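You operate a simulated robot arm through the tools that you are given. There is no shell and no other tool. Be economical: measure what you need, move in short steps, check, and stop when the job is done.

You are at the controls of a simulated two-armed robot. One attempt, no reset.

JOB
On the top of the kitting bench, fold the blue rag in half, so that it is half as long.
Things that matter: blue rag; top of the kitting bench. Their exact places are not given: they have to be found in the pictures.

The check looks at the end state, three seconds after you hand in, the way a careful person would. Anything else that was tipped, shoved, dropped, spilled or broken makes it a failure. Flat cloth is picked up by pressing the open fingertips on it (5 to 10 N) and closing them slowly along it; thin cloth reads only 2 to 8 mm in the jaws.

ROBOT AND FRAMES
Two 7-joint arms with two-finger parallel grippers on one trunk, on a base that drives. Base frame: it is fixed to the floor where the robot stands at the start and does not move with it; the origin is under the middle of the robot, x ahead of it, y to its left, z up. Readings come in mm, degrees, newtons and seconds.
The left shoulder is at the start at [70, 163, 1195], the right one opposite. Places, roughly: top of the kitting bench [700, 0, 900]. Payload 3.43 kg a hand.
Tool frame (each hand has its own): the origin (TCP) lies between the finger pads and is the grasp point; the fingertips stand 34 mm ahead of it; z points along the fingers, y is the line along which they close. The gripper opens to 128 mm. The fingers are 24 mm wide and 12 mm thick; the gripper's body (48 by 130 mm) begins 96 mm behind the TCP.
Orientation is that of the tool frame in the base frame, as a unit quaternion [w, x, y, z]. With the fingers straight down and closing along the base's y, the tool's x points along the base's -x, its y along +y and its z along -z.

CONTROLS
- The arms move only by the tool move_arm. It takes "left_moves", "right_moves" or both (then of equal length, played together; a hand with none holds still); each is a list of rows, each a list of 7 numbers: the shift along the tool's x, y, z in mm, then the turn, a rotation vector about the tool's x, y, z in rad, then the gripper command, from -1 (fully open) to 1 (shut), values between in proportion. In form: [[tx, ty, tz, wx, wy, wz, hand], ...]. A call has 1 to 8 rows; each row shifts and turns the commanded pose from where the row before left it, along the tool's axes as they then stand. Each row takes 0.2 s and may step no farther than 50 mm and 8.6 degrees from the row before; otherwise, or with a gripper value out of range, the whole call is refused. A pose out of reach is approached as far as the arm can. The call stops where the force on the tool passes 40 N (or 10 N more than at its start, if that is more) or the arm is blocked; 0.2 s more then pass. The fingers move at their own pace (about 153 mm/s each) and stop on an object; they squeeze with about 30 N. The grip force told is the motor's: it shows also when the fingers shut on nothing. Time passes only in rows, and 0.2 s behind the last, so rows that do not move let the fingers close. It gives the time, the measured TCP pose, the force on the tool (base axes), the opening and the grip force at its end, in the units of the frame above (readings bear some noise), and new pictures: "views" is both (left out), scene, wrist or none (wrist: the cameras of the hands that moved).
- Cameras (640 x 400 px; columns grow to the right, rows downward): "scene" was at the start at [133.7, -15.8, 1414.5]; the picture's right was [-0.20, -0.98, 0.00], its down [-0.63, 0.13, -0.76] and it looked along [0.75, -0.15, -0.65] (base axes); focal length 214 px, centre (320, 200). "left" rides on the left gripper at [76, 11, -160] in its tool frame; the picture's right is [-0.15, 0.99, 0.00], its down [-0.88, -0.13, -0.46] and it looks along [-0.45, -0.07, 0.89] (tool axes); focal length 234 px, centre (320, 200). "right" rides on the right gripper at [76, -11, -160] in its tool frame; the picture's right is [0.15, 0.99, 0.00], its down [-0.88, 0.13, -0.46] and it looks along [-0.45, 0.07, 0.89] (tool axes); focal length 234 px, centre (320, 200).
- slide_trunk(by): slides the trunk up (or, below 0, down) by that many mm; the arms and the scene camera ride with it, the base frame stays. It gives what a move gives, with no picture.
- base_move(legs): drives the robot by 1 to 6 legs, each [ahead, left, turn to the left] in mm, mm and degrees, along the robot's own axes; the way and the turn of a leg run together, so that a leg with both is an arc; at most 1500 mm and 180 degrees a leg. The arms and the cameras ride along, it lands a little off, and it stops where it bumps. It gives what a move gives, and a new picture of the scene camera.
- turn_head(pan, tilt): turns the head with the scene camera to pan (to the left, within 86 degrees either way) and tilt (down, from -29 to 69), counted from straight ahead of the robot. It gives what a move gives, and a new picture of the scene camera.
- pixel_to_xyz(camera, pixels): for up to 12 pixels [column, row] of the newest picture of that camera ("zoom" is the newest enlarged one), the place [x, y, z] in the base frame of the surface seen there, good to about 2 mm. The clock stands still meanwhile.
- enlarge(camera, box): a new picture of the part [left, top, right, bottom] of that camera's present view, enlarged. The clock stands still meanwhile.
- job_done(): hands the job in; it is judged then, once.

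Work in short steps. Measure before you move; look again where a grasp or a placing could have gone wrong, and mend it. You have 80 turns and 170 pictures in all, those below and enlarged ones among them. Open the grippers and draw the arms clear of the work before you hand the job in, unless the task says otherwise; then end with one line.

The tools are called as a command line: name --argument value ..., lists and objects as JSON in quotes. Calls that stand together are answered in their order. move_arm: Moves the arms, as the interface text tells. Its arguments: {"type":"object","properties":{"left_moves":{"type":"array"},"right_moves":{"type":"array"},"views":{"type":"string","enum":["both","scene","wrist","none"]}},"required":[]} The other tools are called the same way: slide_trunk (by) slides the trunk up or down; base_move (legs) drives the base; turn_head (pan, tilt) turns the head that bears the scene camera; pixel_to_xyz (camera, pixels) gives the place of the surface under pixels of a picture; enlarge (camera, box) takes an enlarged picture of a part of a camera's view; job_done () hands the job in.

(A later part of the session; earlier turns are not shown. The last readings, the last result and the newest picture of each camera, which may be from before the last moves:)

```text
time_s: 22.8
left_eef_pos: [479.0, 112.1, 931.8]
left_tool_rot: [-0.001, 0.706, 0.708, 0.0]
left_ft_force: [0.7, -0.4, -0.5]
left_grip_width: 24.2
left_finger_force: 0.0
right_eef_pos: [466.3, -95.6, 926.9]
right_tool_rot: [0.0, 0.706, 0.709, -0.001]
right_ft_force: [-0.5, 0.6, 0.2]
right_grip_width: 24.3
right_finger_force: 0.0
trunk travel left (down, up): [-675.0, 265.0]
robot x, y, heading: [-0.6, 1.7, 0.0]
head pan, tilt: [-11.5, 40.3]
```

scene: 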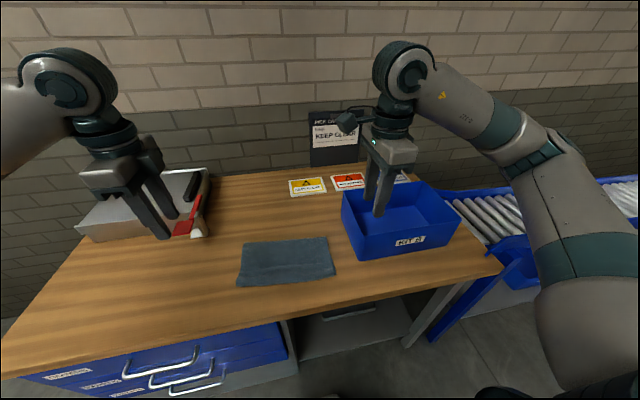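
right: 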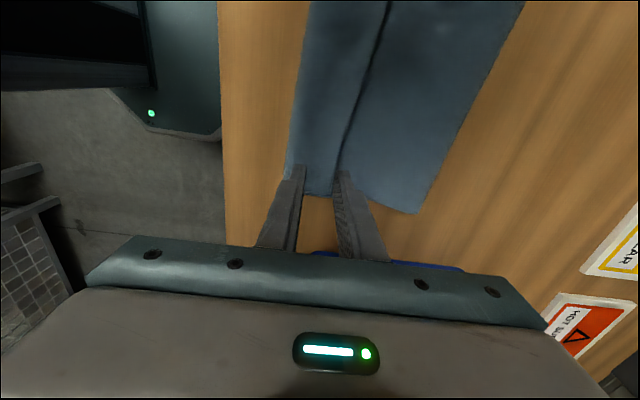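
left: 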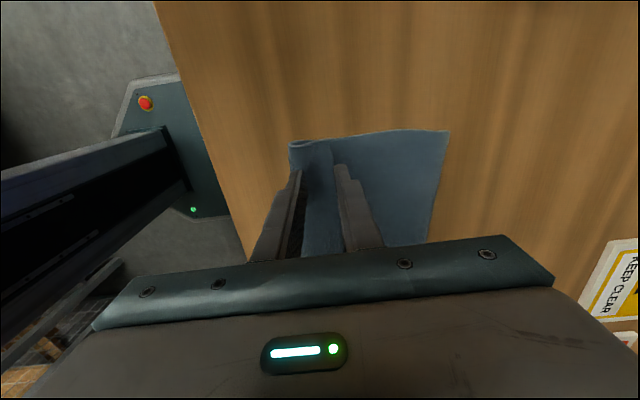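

Outer fingers stand at the hem line and inner ones on the flap. I lower in small steps to light contact.

move_arm --left_moves '[[0, 0, 8, 0, 0, 0, 0.62], [0, 0, 5, 0, 0, 0, 0.62], [0, 0, 3, 0, 0, 0, 0.62], [0, 0, 2, 0, 0, 0, 0.62], [0, 0, 0, 0, 0, 0, 0.62]]' --right_moves '[[0, 0, 6, 0, 0, 0, 0.62], [0, 0, 4, 0, 0, 0, 0.62], [0, 0, 3, 0, 0, 0, 0.62], [0, 0, 1, 0, 0, 0, 0.62], [0, 0, 0, 0, 0, 0, 0.62]]' --views "wrist"

```text
time_s: 24.0
left_eef_pos: [479.9, 111.6, 912.3]
left_tool_rot: [0.0, 0.706, 0.708, 0.0]
left_ft_force: [1.1, 0.6, -0.4]
left_grip_width: 24.3
left_finger_force: 0.1
right_eef_pos: [466.3, -96.0, 913.8]
right_tool_rot: [0.0, 0.706, 0.708, 0.0]
right_ft_force: [0.6, -0.1, -0.9]
right_grip_width: 24.2
right_finger_force: 0.1
trunk travel left (down, up): [-675.0, 265.0]
robot x, y, heading: [-1.4, 0.1, 0.1]
head pan, tilt: [-11.5, 40.3]
```

right: 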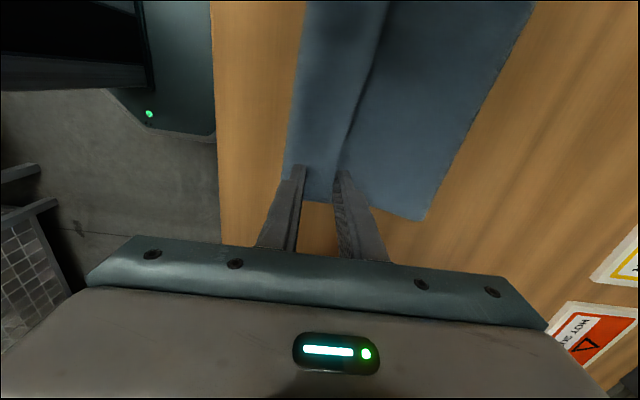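
left: 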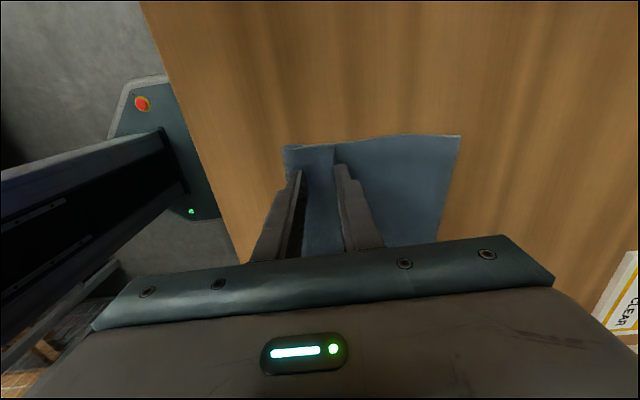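

No force yet at tip z≈879; I keep lowering in small steps.

move_arm --left_moves '[[0, 0, 2, 0, 0, 0, 0.62], [0, 0, 1, 0, 0, 0, 0.62], [0, 0, 1, 0, 0, 0, 0.62], [0, 0, 0, 0, 0, 0, 0.62]]' --right_moves '[[0, 0, 2, 0, 0, 0, 0.62], [0, 0, 1.5, 0, 0, 0, 0.62], [0, 0, 1.5, 0, 0, 0, 0.62], [0, 0, 0, 0, 0, 0, 0.62]]' --views "none"

```text
time_s: 25.0
left_eef_pos: [479.1, 112.8, 908.3]
left_tool_rot: [0.001, 0.706, 0.709, -0.001]
left_ft_force: [-0.3, -0.6, 0.2]
left_grip_width: 24.3
left_finger_force: 0.0
right_eef_pos: [466.5, -96.3, 908.5]
right_tool_rot: [0.0, 0.707, 0.707, -0.001]
right_ft_force: [0.7, -1.0, 0.0]
right_grip_width: 24.5
right_finger_force: 0.1
trunk travel left (down, up): [-675.0, 265.0]
robot x, y, heading: [-2.2, 1.2, 0.0]
head pan, tilt: [-11.5, 40.3]
```

Still nothing at tip z≈874; on down.

move_arm --left_moves '[[0, 0, 1, 0, 0, 0, 0.62], [0, 0, 1, 0, 0, 0, 0.62], [0, 0, 1, 0, 0, 0, 0.62], [0, 0, 0, 0, 0, 0, 0.62]]' --right_moves '[[0, 0, 1, 0, 0, 0, 0.62], [0, 0, 1, 0, 0, 0, 0.62], [0, 0, 1, 0, 0, 0, 0.62], [0, 0, 0, 0, 0, 0, 0.62]]' --views "none"

```text
time_s: 26.0
left_eef_pos: [478.2, 111.8, 905.5]
left_tool_rot: [0.0, 0.706, 0.708, 0.0]
left_ft_force: [0.4, 0.9, 1.6]
left_grip_width: 24.2
left_finger_force: 0.0
right_eef_pos: [464.6, -94.6, 905.3]
right_tool_rot: [0.0, 0.706, 0.708, 0.001]
right_ft_force: [0.4, -1.0, 2.0]
right_grip_width: 23.9
right_finger_force: 0.2
trunk travel left (down, up): [-675.0, 265.0]
robot x, y, heading: [-1.0, 3.1, 0.1]
head pan, tilt: [-11.5, 40.3]
```

Contact at about 2 N. I press 1 mm more and close slowly.

move_arm --left_moves '[[0, 0, 1, 0, 0, 0, 0.62], [0, 0, 0.5, 0, 0, 0, 0.67], [0, 0, 0, 0, 0, 0, 0.74], [0, 0, 0, 0, 0, 0, 0.81], [0, 0, 0, 0, 0, 0, 0.88], [0, 0, 0, 0, 0, 0, 0.95], [0, 0, 0, 0, 0, 0, 1], [0, 0, 0, 0, 0, 0, 1]]' --right_moves '[[0, 0, 1, 0, 0, 0, 0.62], [0, 0, 0.5, 0, 0, 0, 0.67], [0, 0, 0, 0, 0, 0, 0.74], [0, 0, 0, 0, 0, 0, 0.81], [0, 0, 0, 0, 0, 0, 0.88], [0, 0, 0, 0, 0, 0, 0.95], [0, 0, 0, 0, 0, 0, 1], [0, 0, 0, 0, 0, 0, 1]]' --views "wrist"

```text
time_s: 27.8
left_eef_pos: [480.5, 112.0, 904.6]
left_tool_rot: [-0.001, 0.706, 0.709, 0.0]
left_ft_force: [0.7, 0.7, 3.4]
left_grip_width: 3.8
left_finger_force: 29.7
right_eef_pos: [465.0, -96.3, 903.6]
right_tool_rot: [0.0, 0.706, 0.708, 0.0]
right_ft_force: [-1.4, 1.4, 3.9]
right_grip_width: 4.0
right_finger_force: 29.7
trunk travel left (down, up): [-675.0, 265.0]
robot x, y, heading: [2.4, 3.8, -0.0]
head pan, tilt: [-11.5, 40.3]
```

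right: 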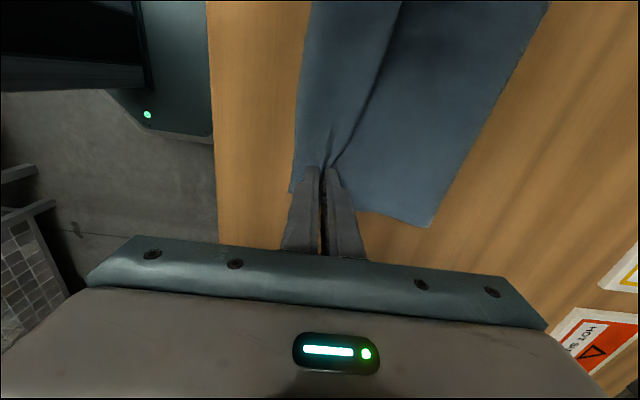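
left: 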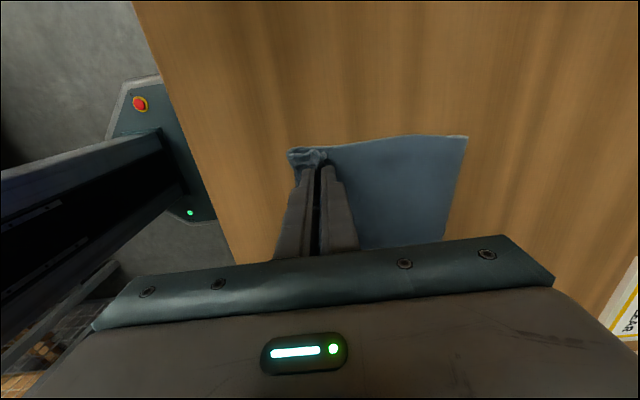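

Both hold a single ridge (≈4 mm). I lift high and a little away (+x) to unroll the turned-back hem and move the fold line farther out.

move_arm --left_moves '[[0, 0, -20, 0, 0, 0, 1], [0, 0, -25, 0, 0, 0, 1], [0, 10, -25, 0, 0, 0, 1], [0, 20, -25, 0, 0, 0, 1], [0, 28, -10, 0, 0, 0, 1], [0, 28, 0, 0, 0, 0, 1], [0, 28, 0, 0, 0, 0, 1], [0, 0, 0, 0, 0, 0, 1]]' --right_moves '[[0, 0, -20, 0, 0, 0, 1], [0, 0, -25, 0, 0, 0, 1], [0, 10, -25, 0, 0, 0, 1], [0, 20, -25, 0, 0, 0, 1], [0, 28, -10, 0, 0, 0, 1], [0, 28, 0, 0, 0, 0, 1], [0, 28, 0, 0, 0, 0, 1], [0, 0, 0, 0, 0, 0, 1]]'

enlarge --camera "scene" --box '[204, 200, 364, 300]'

```text
time_s: 29.6
left_eef_pos: [594.4, 111.2, 1009.5]
left_tool_rot: [0.0, 0.707, 0.707, -0.001]
left_ft_force: [0.6, -0.9, -0.6]
left_grip_width: 4.0
left_finger_force: 29.8
right_eef_pos: [579.0, -96.8, 1008.3]
right_tool_rot: [0.0, 0.706, 0.708, 0.001]
right_ft_force: [-0.7, -0.2, 0.7]
right_grip_width: 3.7
right_finger_force: 29.8
trunk travel left (down, up): [-675.0, 265.0]
robot x, y, heading: [-0.1, -0.8, -0.0]
head pan, tilt: [-11.5, 40.3]
```

scene: 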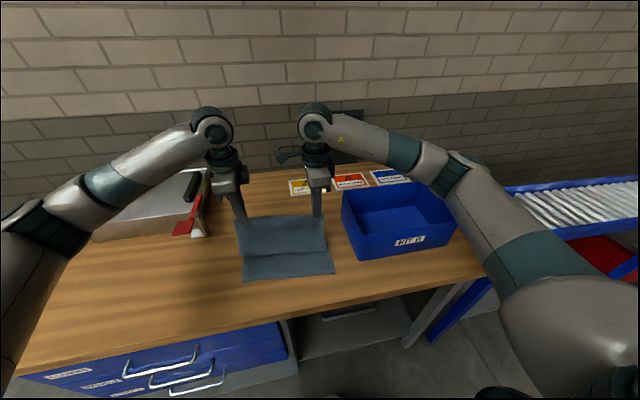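
right: 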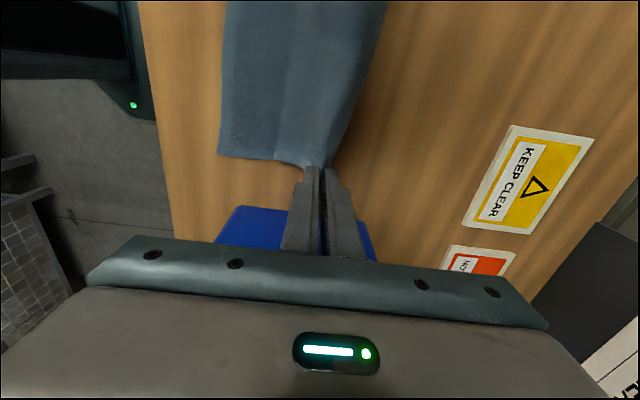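
left: 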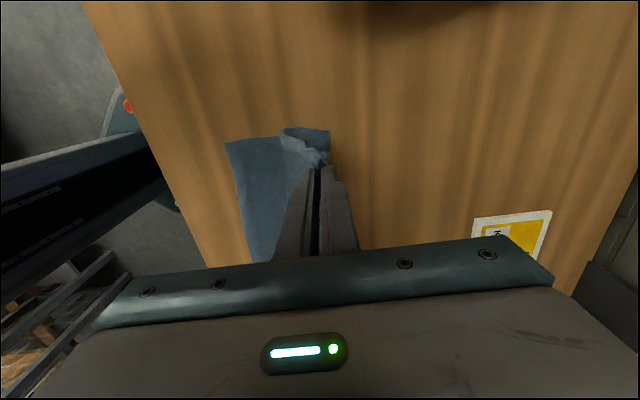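

```text
4.00 times, centred on (284, 250) of scene
```

zoom: 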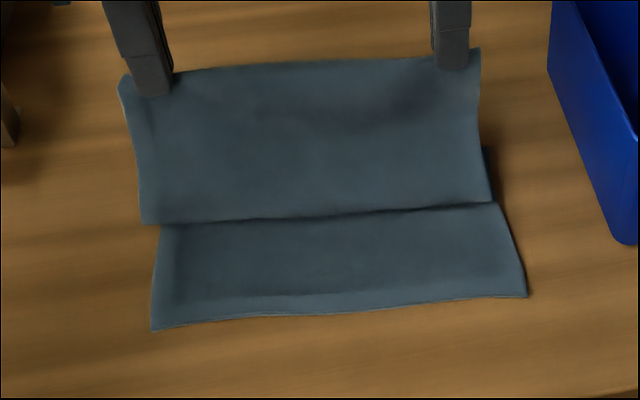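

The slack now hangs in a reverse bend over the near half. I carry the edge farther out (+x) to lay the cloth open again before re-folding.

move_arm --left_moves '[[0, 28, 0, 0, 0, 0, 1], [0, 28, 10, 0, 0, 0, 1], [0, 28, 10, 0, 0, 0, 1], [0, 28, 15, 0, 0, 0, 1], [-2, 15, 20, 0, 0, 0, 1], [0, 0, 0, 0, 0, 0, 1]]' --right_moves '[[0, 28, 0, 0, 0, 0, 1], [0, 28, 10, 0, 0, 0, 1], [0, 28, 10, 0, 0, 0, 1], [0, 24, 15, 0, 0, 0, 1], [-2, 7, 20, 0, 0, 0, 1], [0, 0, 0, 0, 0, 0, 1]]' --views "wrist"

enlarge --camera "scene" --box '[204, 200, 364, 300]'

pixel_to_xyz --camera "zoom" --pixels '[[155, 325], [525, 294], [340, 310], [320, 220], [320, 140], [320, 80]]'

```text
time_s: 31.0
left_eef_pos: [720.1, 112.1, 953.5]
left_tool_rot: [-0.001, 0.706, 0.708, 0.001]
left_ft_force: [-0.2, -0.4, -0.2]
left_grip_width: 3.8
left_finger_force: 30.2
right_eef_pos: [696.6, -95.8, 953.8]
right_tool_rot: [0.0, 0.706, 0.708, 0.0]
right_ft_force: [0.3, -0.1, 0.9]
right_grip_width: 3.5
right_finger_force: 29.7
trunk travel left (down, up): [-675.0, 265.0]
robot x, y, heading: [-0.7, -2.1, -0.1]
head pan, tilt: [-11.5, 40.3]
```

right: 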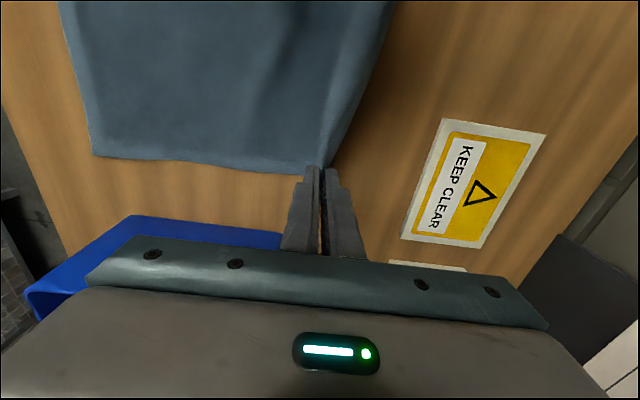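
left: 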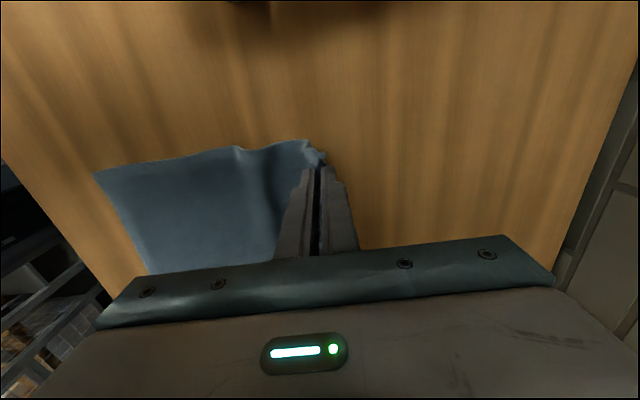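

```text
4.00 times, centred on (284, 250) of scene
```

zoom: 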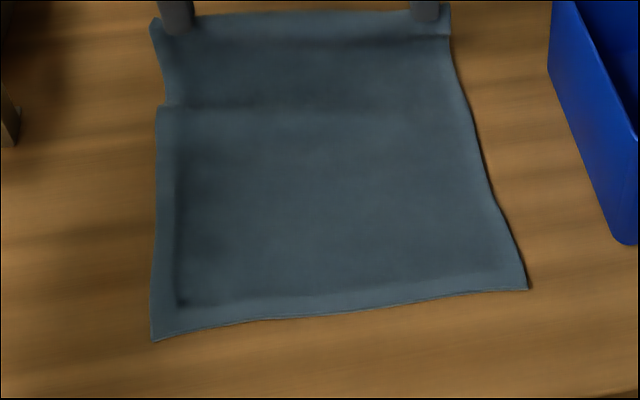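

```text
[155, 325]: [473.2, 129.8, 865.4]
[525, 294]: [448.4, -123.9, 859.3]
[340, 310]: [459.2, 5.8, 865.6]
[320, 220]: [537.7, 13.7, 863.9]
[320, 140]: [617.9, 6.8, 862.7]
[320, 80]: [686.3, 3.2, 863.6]
```

The cloth is open again: near edge at x≈462 (left) and 450 (right), so the fold line should fall near x≈620. I carry the far edge back in a low arc with slack, so as not to drag the near half.

move_arm --left_moves '[[0, -18, -12, 0, 0, 0, 1], [0, -28, -14, 0, 0, 0, 1], [0, -30, -5, 0, 0, 0, 1], [0, -30, 0, 0, 0, 0, 1], [0, -30, 0, 0, 0, 0, 1], [0, -30, 0, 0, 0, 0, 1], [0, -28, 5, 0, 0, 0, 1], [0, 0, 0, 0, 0, 0, 1]]' --right_moves '[[0, -18, -12, 0, 0, 0, 1], [0, -28, -14, 0, 0, 0, 1], [0, -30, -5, 0, 0, 0, 1], [0, -30, 0, 0, 0, 0, 1], [0, -30, 0, 0, 0, 0, 1], [0, -30, 0, 0, 0, 0, 1], [0, -28, 5, 0, 0, 0, 1], [0, 0, 0, 0, 0, 0, 1]]' --views "wrist"

enlarge --camera "scene" --box '[204, 210, 364, 310]'

```text
time_s: 32.8
left_eef_pos: [526.9, 110.7, 979.4]
left_tool_rot: [0.0, 0.706, 0.709, -0.001]
left_ft_force: [0.3, -0.5, -0.6]
left_grip_width: 3.9
left_finger_force: 30.0
right_eef_pos: [502.8, -95.1, 977.7]
right_tool_rot: [-0.001, 0.706, 0.708, 0.001]
right_ft_force: [0.8, -0.6, -1.3]
right_grip_width: 3.6
right_finger_force: 29.8
trunk travel left (down, up): [-675.0, 265.0]
robot x, y, heading: [-1.4, -3.1, 0.1]
head pan, tilt: [-11.5, 40.3]
```

right: 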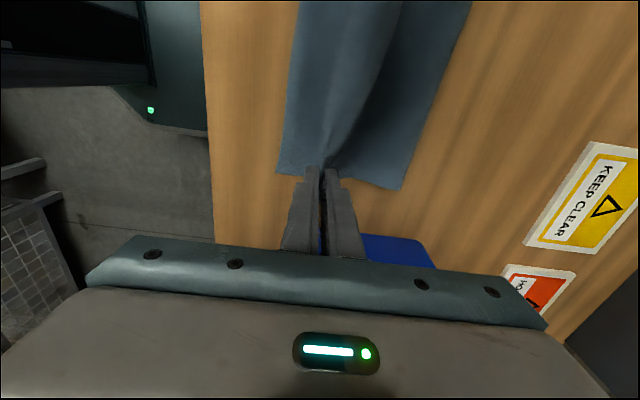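
left: 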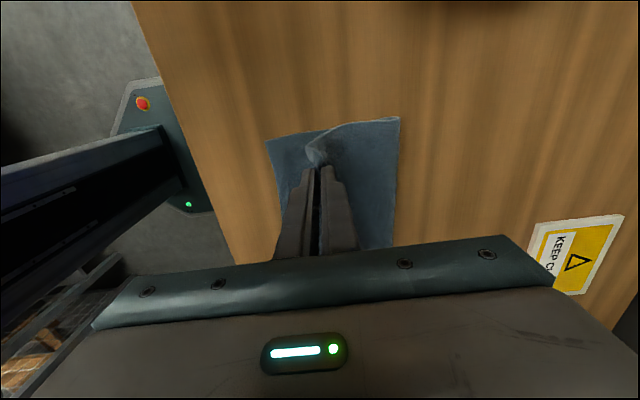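

```text
4.00 times, centred on (284, 260) of scene
```

zoom: 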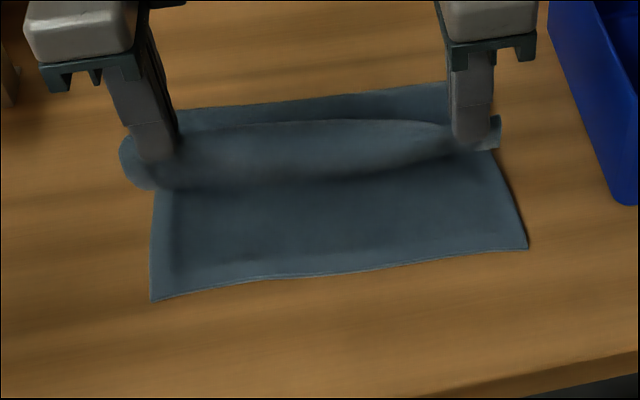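

The fold is forming; I measure the near edge (zoom (152,298), (525,248)) and the fold line behind the hands.

pixel_to_xyz --camera "zoom" --pixels '[[155, 295], [523, 246], [340, 272], [200, 112], [430, 90], [310, 155], [310, 130]]'

move_arm --left_moves '[[0, 0, 0, -0.13, 0, 0, 1], [0, 0, 0, -0.13, 0, 0, 1], [0, 0, 0, -0.13, 0, 0, 1], [0, 0, 0, -0.13, 0, 0, 1], [0, 0, 0, 0, 0, 0, 1]]' --right_moves '[[0, 0, 0, -0.13, 0, 0, 1], [0, 0, 0, -0.13, 0, 0, 1], [0, 0, 0, -0.13, 0, 0, 1], [0, 0, 0, -0.13, 0, 0, 1], [0, 0, 0, 0, 0, 0, 1]]' --views "none"

```text
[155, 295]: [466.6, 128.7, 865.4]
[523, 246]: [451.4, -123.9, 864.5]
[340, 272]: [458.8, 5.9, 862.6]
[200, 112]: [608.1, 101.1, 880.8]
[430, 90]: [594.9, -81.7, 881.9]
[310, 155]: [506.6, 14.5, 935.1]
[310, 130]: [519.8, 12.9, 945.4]
```

```text
time_s: 34.0
left_eef_pos: [527.4, 110.2, 979.8]
left_tool_rot: [0.182, 0.682, 0.684, 0.183]
left_ft_force: [-0.6, -0.4, 0.1]
left_grip_width: 3.6
left_finger_force: 29.7
right_eef_pos: [502.3, -96.6, 976.9]
right_tool_rot: [0.181, 0.683, 0.684, 0.182]
right_ft_force: [0.4, 0.1, 0.4]
right_grip_width: 3.6
right_finger_force: 30.2
trunk travel left (down, up): [-675.0, 265.0]
robot x, y, heading: [-0.8, 4.5, -0.1]
head pan, tilt: [-11.5, 40.3]
```

The near edge hasn't moved and the fold line is near x≈612. I tilt to 45° (fingers pointing away and down) and bring the tips down toward the near edge.

move_arm --left_moves '[[0, 0, 0, -0.13, 0, 0, 1], [0, 0, 0, -0.13, 0, 0, 1], [0, -25, 0, 0, 0, 0, 1], [0, -25, 0, 0, 0, 0, 1], [0, -20, 0, 0, 0, 0, 1], [0, -15, 0, 0, 0, 0, 1], [0, 0, 0, 0, 0, 0, 1]]' --right_moves '[[0, 0, 0, -0.13, 0, 0, 1], [0, 0, 0, -0.13, 0, 0, 1], [0, -22, 2, 0, 0, 0, 1], [0, -22, 2, 0, 0, 0, 1], [0, -19, 0, 0, 0, 0, 1], [0, -13, 0, 0, 0, 0, 1], [0, 0, 0, 0, 0, 0, 1]]'

enlarge --camera "scene" --box '[204, 210, 364, 310]'

```text
time_s: 35.6
left_eef_pos: [488.7, 96.8, 911.8]
left_tool_rot: [0.269, 0.653, 0.655, 0.269]
left_ft_force: [-0.1, 1.0, 0.3]
left_grip_width: 3.6
left_finger_force: 30.1
left hand out of reach, approached as far as the arm can: row 3, 4, 5, 6
right_eef_pos: [476.4, -77.9, 914.9]
right_tool_rot: [0.269, 0.654, 0.654, 0.269]
right_ft_force: [0.6, 0.1, -0.1]
right_grip_width: 3.1
right_finger_force: 30.3
right hand out of reach, approached as far as the arm can: row 2, 3, 4, 5
trunk travel left (down, up): [-675.0, 265.0]
robot x, y, heading: [3.6, -0.2, -0.2]
head pan, tilt: [-11.5, 40.3]
```

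scene: 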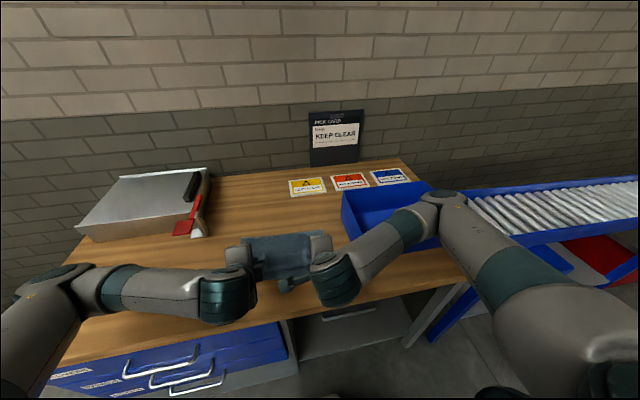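
right: 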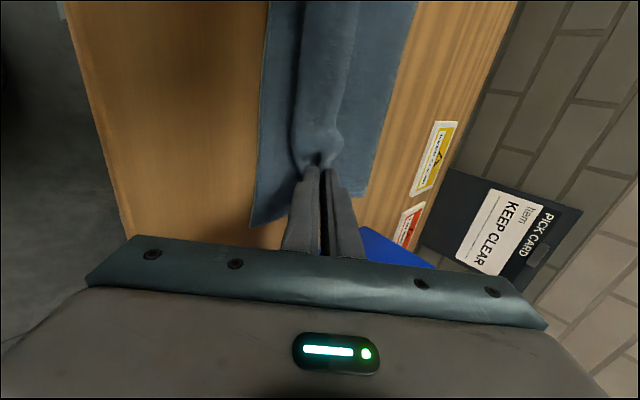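
left: 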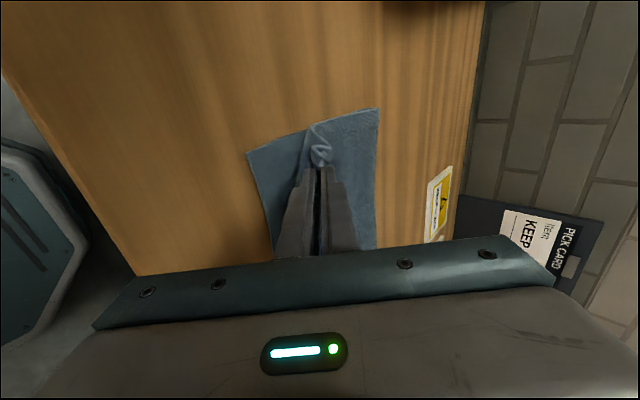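

```text
4.00 times, centred on (284, 260) of scene
```

zoom: 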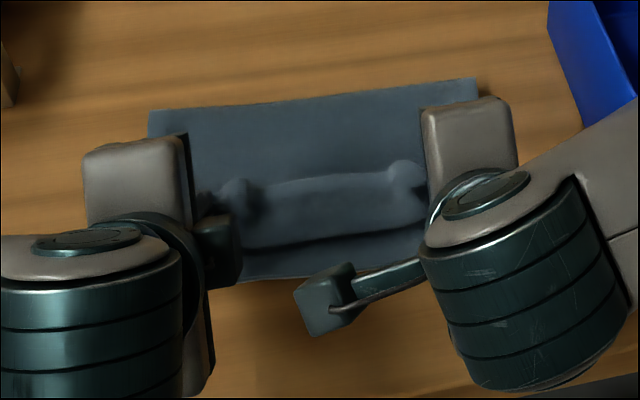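

The arms ran out of reach close in (hands pulled to y 97/-78). I move both commanded poses 60 mm outward, then will back the base up 60 mm so the hands arrive at the wanted place.

move_arm --left_moves '[[0, 21, 21, 0, 0, 0, 1], [0, 21, 21, 0, 0, 0, 1], [0, 0, 0, 0, 0, 0, 1]]' --right_moves '[[0, 21, 21, 0, 0, 0, 1], [0, 21, 21, 0, 0, 0, 1], [0, 0, 0, 0, 0, 0, 1]]' --views "none"

```text
time_s: 36.4
left_eef_pos: [547.2, 98.2, 912.6]
left_tool_rot: [0.268, 0.653, 0.655, 0.27]
left_ft_force: [-0.4, 0.2, 0.0]
left_grip_width: 3.8
left_finger_force: 29.7
right_eef_pos: [535.8, -79.3, 914.8]
right_tool_rot: [0.268, 0.653, 0.655, 0.27]
right_ft_force: [-0.4, 0.5, 0.3]
right_grip_width: 3.4
right_finger_force: 29.8
trunk travel left (down, up): [-675.0, 265.0]
robot x, y, heading: [0.6, -0.5, -0.3]
head pan, tilt: [-11.5, 40.3]
```

The poses were reset to the actual ones, so I restore y (left +14, right -17) and raise 8 mm, then drive the base 82 mm straight back with the hands riding along.

move_arm --left_moves '[[7, 3, -3, 0, 0, 0, 1], [7, 3, -3, 0, 0, 0, 1], [0, 0, 0, 0, 0, 0, 1]]' --right_moves '[[-8, 2, -3, 0, 0, 0, 1], [-8, 2, -3, 0, 0, 0, 1], [0, 0, 0, 0, 0, 0, 1]]' --views "none"

base_move --legs '[[-82, 0, 0]]'

enlarge --camera "scene" --box '[204, 195, 364, 295]'

```text
time_s: 37.2
left_eef_pos: [549.1, 112.9, 920.0]
left_tool_rot: [0.268, 0.654, 0.655, 0.269]
left_ft_force: [1.0, 0.0, -0.4]
left_grip_width: 3.5
left_finger_force: 30.0
right_eef_pos: [533.8, -97.0, 921.6]
right_tool_rot: [0.268, 0.653, 0.655, 0.269]
right_ft_force: [-0.4, 0.3, 1.1]
right_grip_width: 3.2
right_finger_force: 29.9
trunk travel left (down, up): [-675.0, 265.0]
robot x, y, heading: [1.8, 3.9, -0.1]
head pan, tilt: [-11.5, 40.3]
```

```text
time_s: 38.3
left_eef_pos: [467.3, 112.3, 921.2]
left_tool_rot: [0.268, 0.653, 0.655, 0.269]
left_ft_force: [-0.2, -0.4, 0.2]
left_grip_width: 3.6
left_finger_force: 29.9
right_eef_pos: [453.0, -95.9, 922.5]
right_tool_rot: [0.269, 0.653, 0.655, 0.27]
right_ft_force: [0.2, 0.2, 0.4]
right_grip_width: 3.3
right_finger_force: 30.5
trunk travel left (down, up): [-675.0, 265.0]
robot x, y, heading: [-81.9, -2.0, 0.1]
head pan, tilt: [-11.5, 40.3]
```

scene: 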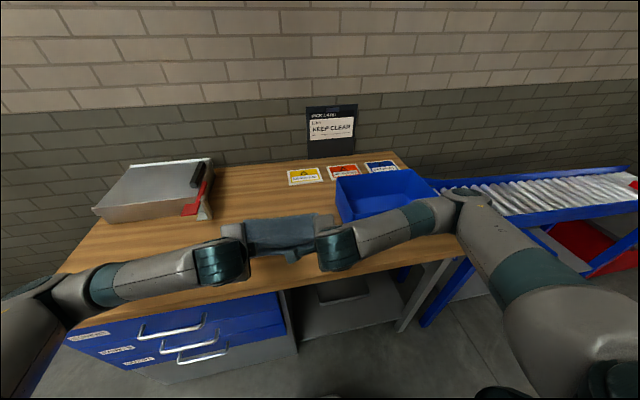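

```text
4.00 times, centred on (284, 245) of scene
```

zoom: 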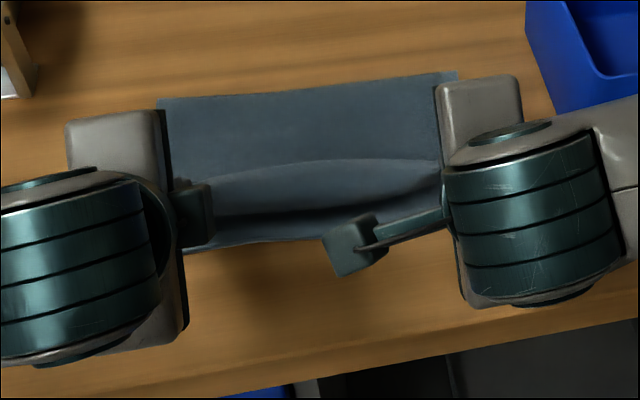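

The hands are at the wanted poses. I look through the wrist cameras at how the hem lies in the jaws.

enlarge --camera "left" --box '[200, 80, 440, 230]'

enlarge --camera "right" --box '[200, 60, 440, 210]'

```text
2.67 times, centred on (320, 155) of left
```

zoom: 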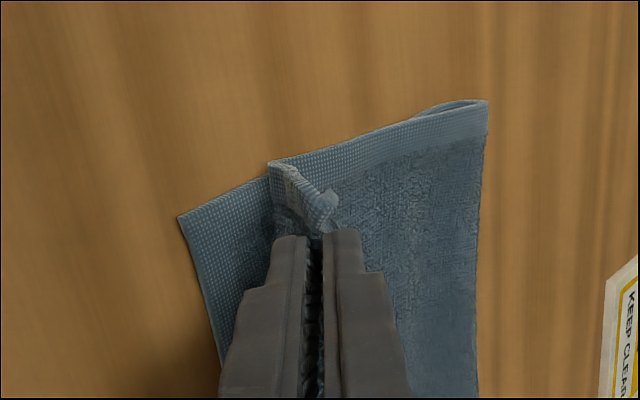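

```text
2.67 times, centred on (320, 135) of right
```

zoom: 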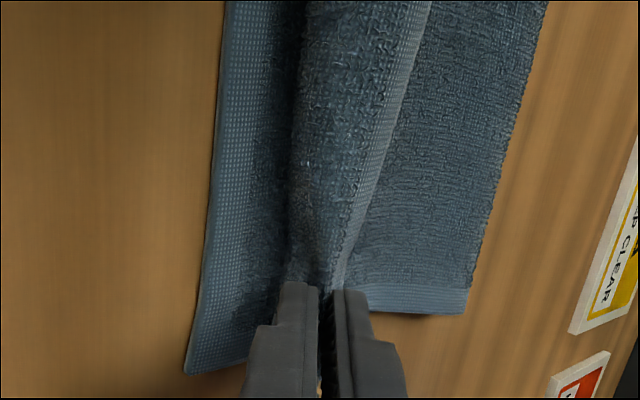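

The hem is held with a small turned-back lip. I open only about 14 mm and draw the hands straight back along the fingers, so the upper finger slides the lip out toward the near side.

move_arm --left_moves '[[0, 0, 0, 0, 0, 0, 0.78], [0, 0, -25, 0, 0, 0, 0.78], [0, 0, -35, 0, 0, 0, 0.78], [0, 0, -35, 0, 0, 0, 0.78], [0, 0, 0, 0, 0, 0, 0.78]]' --right_moves '[[0, 0, 0, 0, 0, 0, 0.78], [0, 0, -25, 0, 0, 0, 0.78], [0, 0, -35, 0, 0, 0, 0.78], [0, 0, -35, 0, 0, 0, 0.78], [0, 0, 0, 0, 0, 0, 0.78]]' --views "wrist"

enlarge --camera "scene" --box '[204, 195, 364, 295]'

```text
time_s: 39.5
left_eef_pos: [427.9, 96.8, 983.4]
left_tool_rot: [0.267, 0.652, 0.656, 0.27]
left_ft_force: [-0.3, -0.2, -0.3]
left_grip_width: 14.1
left_finger_force: 0.1
left hand out of reach, approached as far as the arm can: row 3, 4
right_eef_pos: [418.9, -77.6, 984.3]
right_tool_rot: [0.269, 0.653, 0.655, 0.268]
right_ft_force: [0.2, -0.6, 0.2]
right_grip_width: 14.0
right_finger_force: 0.0
right hand out of reach, approached as far as the arm can: row 3, 4
trunk travel left (down, up): [-675.0, 265.0]
robot x, y, heading: [-79.7, -0.5, 0.1]
head pan, tilt: [-11.5, 40.3]
```

right: 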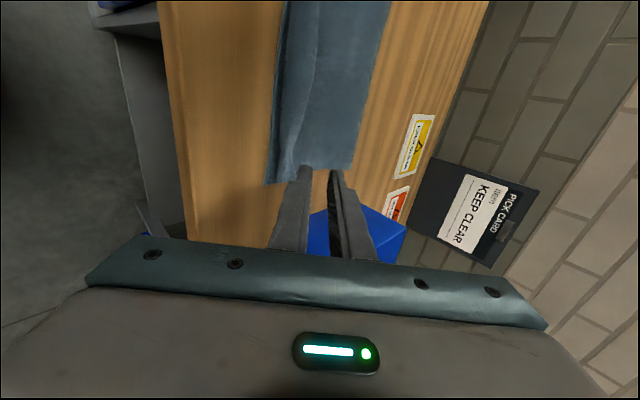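
left: 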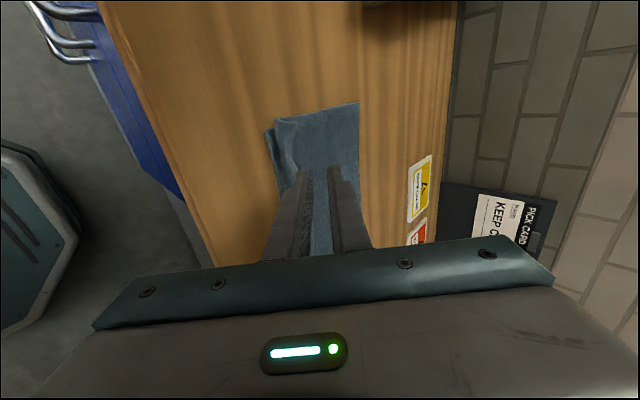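

```text
4.00 times, centred on (284, 245) of scene
```

zoom: 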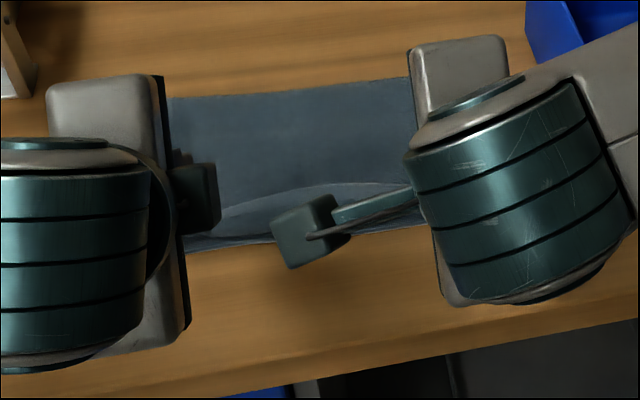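

Released; I move the hands up and outward for a clear view.

move_arm --left_moves '[[20, 20, -20, 0, 0, 0, 0.6], [40, 20, -20, 0, 0, 0, 0.6], [45, 0, 0, 0, 0, 0, 0.6], [45, 0, 0, 0, 0, 0, 0.6]]' --right_moves '[[-20, 20, -20, 0, 0, 0, 0.6], [-40, 20, -20, 0, 0, 0, 0.6], [-45, 0, 0, 0, 0, 0, 0.6], [-45, 0, 0, 0, 0, 0, 0.6]]' --views "none"

enlarge --camera "scene" --box '[220, 200, 348, 280]'

```text
time_s: 40.5
left_eef_pos: [464.3, 238.2, 1040.0]
left_tool_rot: [0.269, 0.653, 0.655, 0.27]
left_ft_force: [-0.3, 0.0, -0.1]
left_grip_width: 25.7
left_finger_force: 0.0
left hand out of reach, approached as far as the arm can: row 1, 2, 3, 4
right_eef_pos: [463.0, -211.0, 1042.5]
right_tool_rot: [0.268, 0.654, 0.655, 0.269]
right_ft_force: [-0.1, 0.1, -0.4]
right_grip_width: 25.6
right_finger_force: 0.1
right hand out of reach, approached as far as the arm can: row 1, 2, 3, 4
trunk travel left (down, up): [-675.0, 265.0]
robot x, y, heading: [-81.8, 0.8, -0.1]
head pan, tilt: [-11.5, 40.3]
```

```text
5.00 times, centred on (284, 240) of scene
```

zoom: 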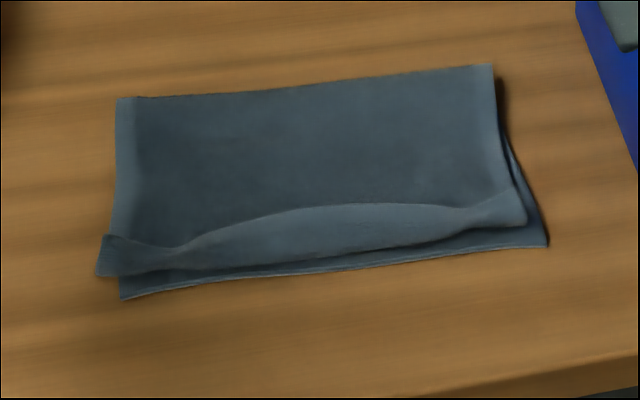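

Much better: fold line right, only a small lip (zoom rows 190-270) remains turned back. I measure it.

enlarge --camera "scene" --box '[234, 230, 334, 265]'

pixel_to_xyz --camera "scene" --pixels '[[242, 248], [241, 254], [253, 250], [253, 253], [285, 241], [285, 246], [285, 251], [312, 242], [322, 239], [324, 244], [245, 259], [328, 248]]'

```text
6.40 times, centred on (284, 248) of scene
```

zoom: 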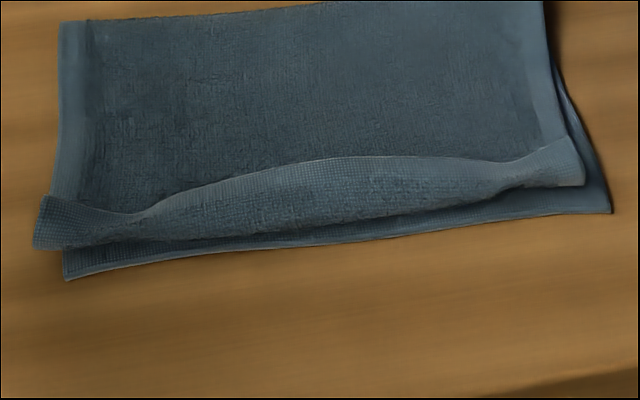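

```text
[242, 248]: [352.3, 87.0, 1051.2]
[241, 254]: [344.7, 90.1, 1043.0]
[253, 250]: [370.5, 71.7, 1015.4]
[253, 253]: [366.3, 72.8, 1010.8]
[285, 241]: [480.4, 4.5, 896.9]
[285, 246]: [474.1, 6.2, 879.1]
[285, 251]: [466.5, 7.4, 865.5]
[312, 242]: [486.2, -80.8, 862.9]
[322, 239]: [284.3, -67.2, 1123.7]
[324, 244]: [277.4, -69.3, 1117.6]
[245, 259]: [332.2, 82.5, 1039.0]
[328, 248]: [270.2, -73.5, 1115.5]
```

Those were read from an older scene picture; I read again from the fresh zoom.

pixel_to_xyz --camera "zoom" --pixels '[[48, 202], [38, 245], [140, 214], [150, 235], [320, 165], [320, 190], [320, 225], [500, 185], [570, 142], [575, 182], [68, 277], [606, 210]]'

```text
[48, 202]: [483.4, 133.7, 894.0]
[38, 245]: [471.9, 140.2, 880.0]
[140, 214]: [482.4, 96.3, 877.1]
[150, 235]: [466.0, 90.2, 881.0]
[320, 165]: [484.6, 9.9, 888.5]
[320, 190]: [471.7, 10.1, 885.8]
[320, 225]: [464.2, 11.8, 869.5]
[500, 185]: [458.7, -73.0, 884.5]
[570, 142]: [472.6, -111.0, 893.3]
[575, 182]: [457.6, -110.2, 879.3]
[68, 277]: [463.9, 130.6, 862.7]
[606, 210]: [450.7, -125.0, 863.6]
```

The lip stands up: its hem is at z≈888-894, crest at x≈462, so it can be tipped over with a push from the far side. First I set both hands upright again and close the fingers.

move_arm --left_moves '[[0, 0, -10, 0.13, 0, 0, 1], [0, 0, 0, 0.13, 0, 0, 1], [0, 0, 0, 0.13, 0, 0, 1], [0, 0, 0, 0.13, 0, 0, 1], [0, 0, 0, 0.13, 0, 0, 1], [0, 0, 0, 0.13, 0, 0, 1], [0, 0, 0, 0, 0, 0, 1]]' --right_moves '[[0, 0, -10, 0.13, 0, 0, 1], [0, 0, 0, 0.13, 0, 0, 1], [0, 0, 0, 0.13, 0, 0, 1], [0, 0, 0, 0.13, 0, 0, 1], [0, 0, 0, 0.13, 0, 0, 1], [0, 0, 0, 0.13, 0, 0, 1], [0, 0, 0, 0, 0, 0, 1]]' --views "none"

```text
time_s: 42.1
left_eef_pos: [458.3, 237.1, 1049.5]
left_tool_rot: [0.0, 0.705, 0.709, 0.0]
left_ft_force: [0.1, 0.3, 0.2]
left_grip_width: 0.2
left_finger_force: 30.2
right_eef_pos: [457.3, -212.3, 1050.3]
right_tool_rot: [0.0, 0.706, 0.708, -0.001]
right_ft_force: [-0.7, 0.2, 0.0]
right_grip_width: 0.0
right_finger_force: 29.5
trunk travel left (down, up): [-675.0, 265.0]
robot x, y, heading: [-84.3, -1.8, 0.1]
head pan, tilt: [-11.5, 40.3]
```

Upright and closed. I bring the fingers down on the far side of the lip (left 515, 112; right 503, -90) to tip z≈880.

move_arm --left_moves '[[-32, 19, 0, 0, 0, 0, 1], [-32, 19, 0, 0, 0, 0, 1], [-31, 19, 0, 0, 0, 0, 1], [-30, 0, 0, 0, 0, 0, 1], [0, 0, 45, 0, 0, 0, 1], [0, 0, 45, 0, 0, 0, 1], [0, 0, 45, 0, 0, 0, 1], [0, 0, 0, 0, 0, 0, 1]]' --right_moves '[[31, 15, 0, 0, 0, 0, 1], [31, 15, 0, 0, 0, 0, 1], [31, 16, 0, 0, 0, 0, 1], [30, 0, 0, 0, 0, 0, 1], [0, 0, 45, 0, 0, 0, 1], [0, 0, 45, 0, 0, 0, 1], [0, 0, 45, 0, 0, 0, 1], [0, 0, 0, 0, 0, 0, 1]]'

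enlarge --camera "scene" --box '[220, 200, 348, 280]'

```text
time_s: 43.9
left_eef_pos: [515.8, 113.1, 910.3]
left_tool_rot: [0.0, 0.706, 0.708, -0.001]
left_ft_force: [0.5, -0.1, 0.2]
left_grip_width: 0.0
left_finger_force: 29.7
right_eef_pos: [503.4, -87.9, 915.2]
right_tool_rot: [0.0, 0.706, 0.708, -0.001]
right_ft_force: [-0.3, 0.3, 0.1]
right_grip_width: 0.0
right_finger_force: 29.6
trunk travel left (down, up): [-675.0, 265.0]
robot x, y, heading: [-79.7, -4.2, -0.1]
head pan, tilt: [-11.5, 40.3]
```

scene: 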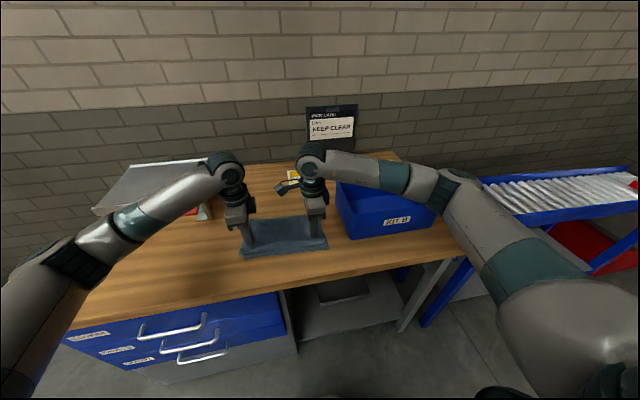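
right: 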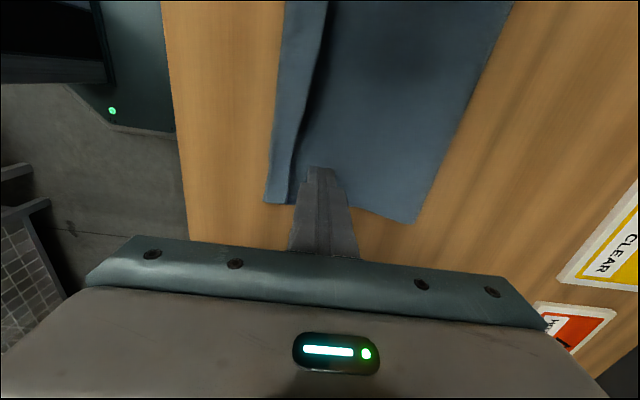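
left: 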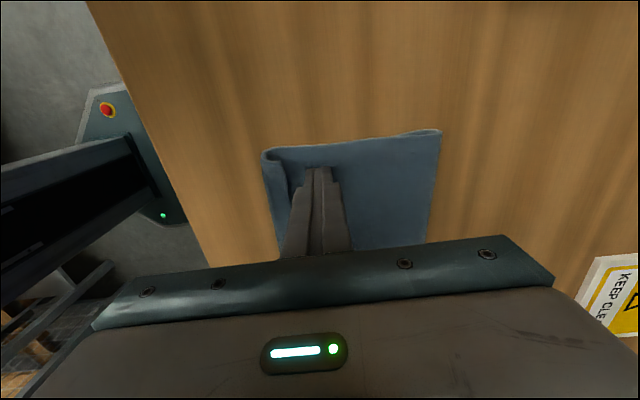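

```text
5.00 times, centred on (284, 240) of scene
```

zoom: 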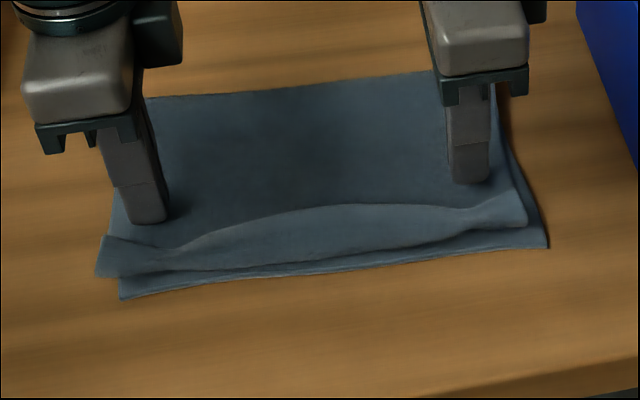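

Tips at z≈876/881, just beyond the lip. I push slowly toward the near side, rising a little on the way, to tip the lip over.

move_arm --left_moves '[[0, -8, 2, 0, 0, 0, 1], [0, -12, 0, 0, 0, 0, 1], [0, -10, 0, 0, 0, 0, 1], [0, -10, -2, 0, 0, 0, 1], [0, -10, -3, 0, 0, 0, 1], [0, -12, -3, 0, 0, 0, 1], [0, -12, -3, 0, 0, 0, 1], [0, 0, 0, 0, 0, 0, 1]]' --right_moves '[[0, -8, 7, 0, 0, 0, 1], [0, -12, 0, 0, 0, 0, 1], [0, -10, 0, 0, 0, 0, 1], [0, -10, -2, 0, 0, 0, 1], [0, -10, -3, 0, 0, 0, 1], [0, -12, -3, 0, 0, 0, 1], [0, -12, -3, 0, 0, 0, 1], [0, 0, 0, 0, 0, 0, 1]]' --views "wrist"

enlarge --camera "scene" --box '[220, 200, 348, 280]'

```text
time_s: 45.7
left_eef_pos: [442.6, 109.7, 921.7]
left_tool_rot: [0.0, 0.705, 0.709, 0.0]
left_ft_force: [0.6, -0.4, 0.3]
left_grip_width: 0.0
left_finger_force: 30.1
right_eef_pos: [428.1, -88.2, 919.1]
right_tool_rot: [-0.001, 0.706, 0.708, -0.001]
right_ft_force: [-0.2, -0.2, -0.1]
right_grip_width: 0.0
right_finger_force: 29.9
trunk travel left (down, up): [-675.0, 265.0]
robot x, y, heading: [-83.0, -1.0, -0.1]
head pan, tilt: [-11.5, 40.3]
```

right: 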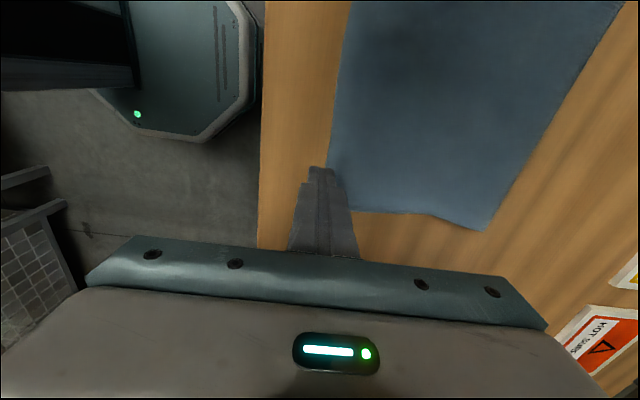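
left: 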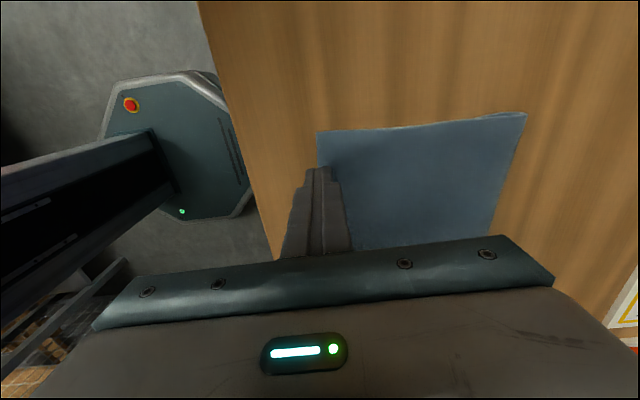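

```text
5.00 times, centred on (284, 240) of scene
```

zoom: 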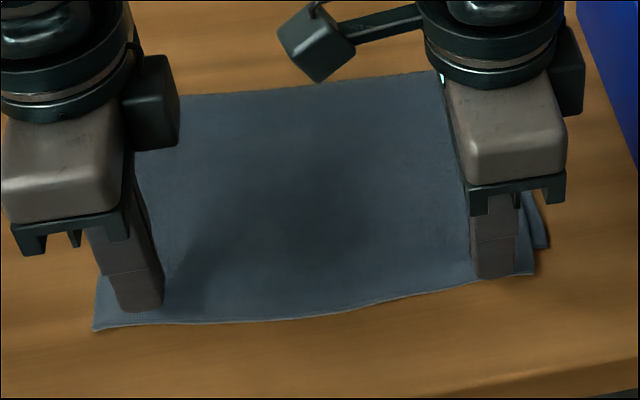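

The lip is fully tipped over and the rag lies flat. I lift the hands straight up and out and check the alignment.

move_arm --left_moves '[[0, 0, -40, 0, 0, 0, 1], [0, 0, -40, 0, 0, 0, 0.5], [30, 10, -40, 0, 0, 0, 0], [45, 10, -20, 0, 0, 0, -0.5], [45, 10, 0, 0, 0, 0, -0.5], [40, 10, 0, 0, 0, 0, -0.5]]' --right_moves '[[0, 0, -40, 0, 0, 0, 1], [0, 0, -40, 0, 0, 0, 0.5], [-30, 10, -40, 0, 0, 0, 0], [-45, 10, -20, 0, 0, 0, -0.5], [-45, 10, 0, 0, 0, 0, -0.5], [-40, 10, 0, 0, 0, 0, -0.5]]' --views "scene"

enlarge --camera "scene" --box '[220, 200, 348, 280]'

```text
refused: row 3 steps farther than a row can; nothing moved
```

```text
5.00 times, centred on (284, 240) of scene
```

zoom: 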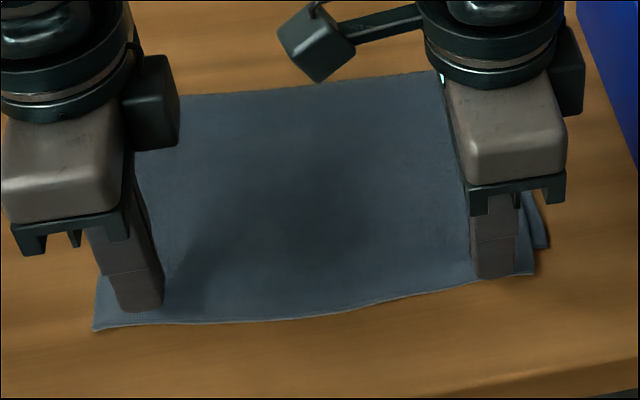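

One row stepped slightly too far; I repeat with shorter rows.

move_arm --left_moves '[[0, 0, -40, 0, 0, 0, 1], [0, 0, -40, 0, 0, 0, 0.5], [25, 10, -35, 0, 0, 0, 0], [40, 10, -15, 0, 0, 0, -0.5], [40, 10, 0, 0, 0, 0, -0.5], [40, 10, 0, 0, 0, 0, -0.5]]' --right_moves '[[0, 0, -40, 0, 0, 0, 1], [0, 0, -40, 0, 0, 0, 0.5], [-25, 10, -35, 0, 0, 0, 0], [-40, 10, -15, 0, 0, 0, -0.5], [-40, 10, 0, 0, 0, 0, -0.5], [-40, 10, 0, 0, 0, 0, -0.5]]' --views "scene"

enlarge --camera "scene" --box '[220, 200, 348, 280]'

pixel_to_xyz --camera "zoom" --pixels '[[98, 325], [300, 315], [528, 270], [546, 245], [118, 105], [300, 92], [488, 70], [300, 200], [110, 220], [505, 160]]'

```text
time_s: 47.1
left_eef_pos: [481.5, 259.6, 1054.4]
left_tool_rot: [0.0, 0.706, 0.708, 0.0]
left_ft_force: [0.0, 0.1, 0.4]
left_grip_width: 96.0
left_finger_force: 0.0
right_eef_pos: [468.2, -231.2, 1050.7]
right_tool_rot: [0.001, 0.705, 0.709, -0.001]
right_ft_force: [-0.2, -0.6, 0.9]
right_grip_width: 95.9
right_finger_force: 0.1
trunk travel left (down, up): [-675.0, 265.0]
robot x, y, heading: [-80.0, 0.8, -0.3]
head pan, tilt: [-11.5, 40.3]
```

scene: 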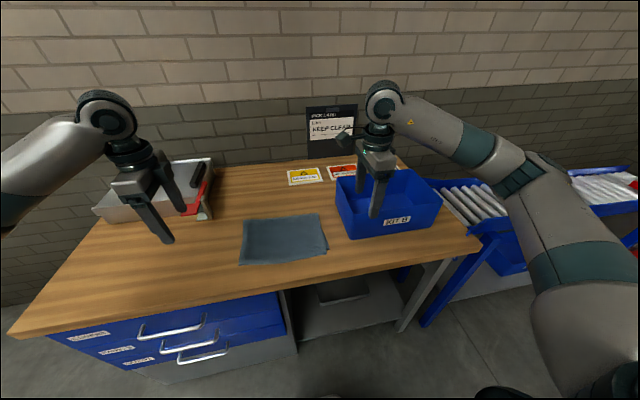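

```text
5.00 times, centred on (284, 240) of scene
```

zoom: 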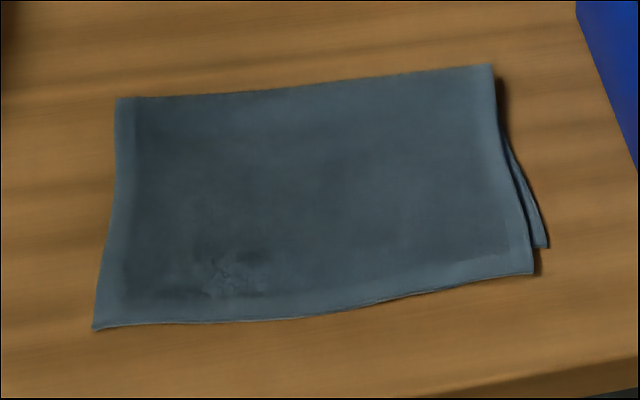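

```text
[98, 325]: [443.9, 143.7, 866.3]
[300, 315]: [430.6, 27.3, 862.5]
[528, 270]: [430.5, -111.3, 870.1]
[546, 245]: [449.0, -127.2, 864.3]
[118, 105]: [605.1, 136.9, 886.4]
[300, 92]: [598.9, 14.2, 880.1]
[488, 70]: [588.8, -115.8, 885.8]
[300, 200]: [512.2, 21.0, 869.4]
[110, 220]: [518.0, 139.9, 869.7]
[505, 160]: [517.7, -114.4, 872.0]
```

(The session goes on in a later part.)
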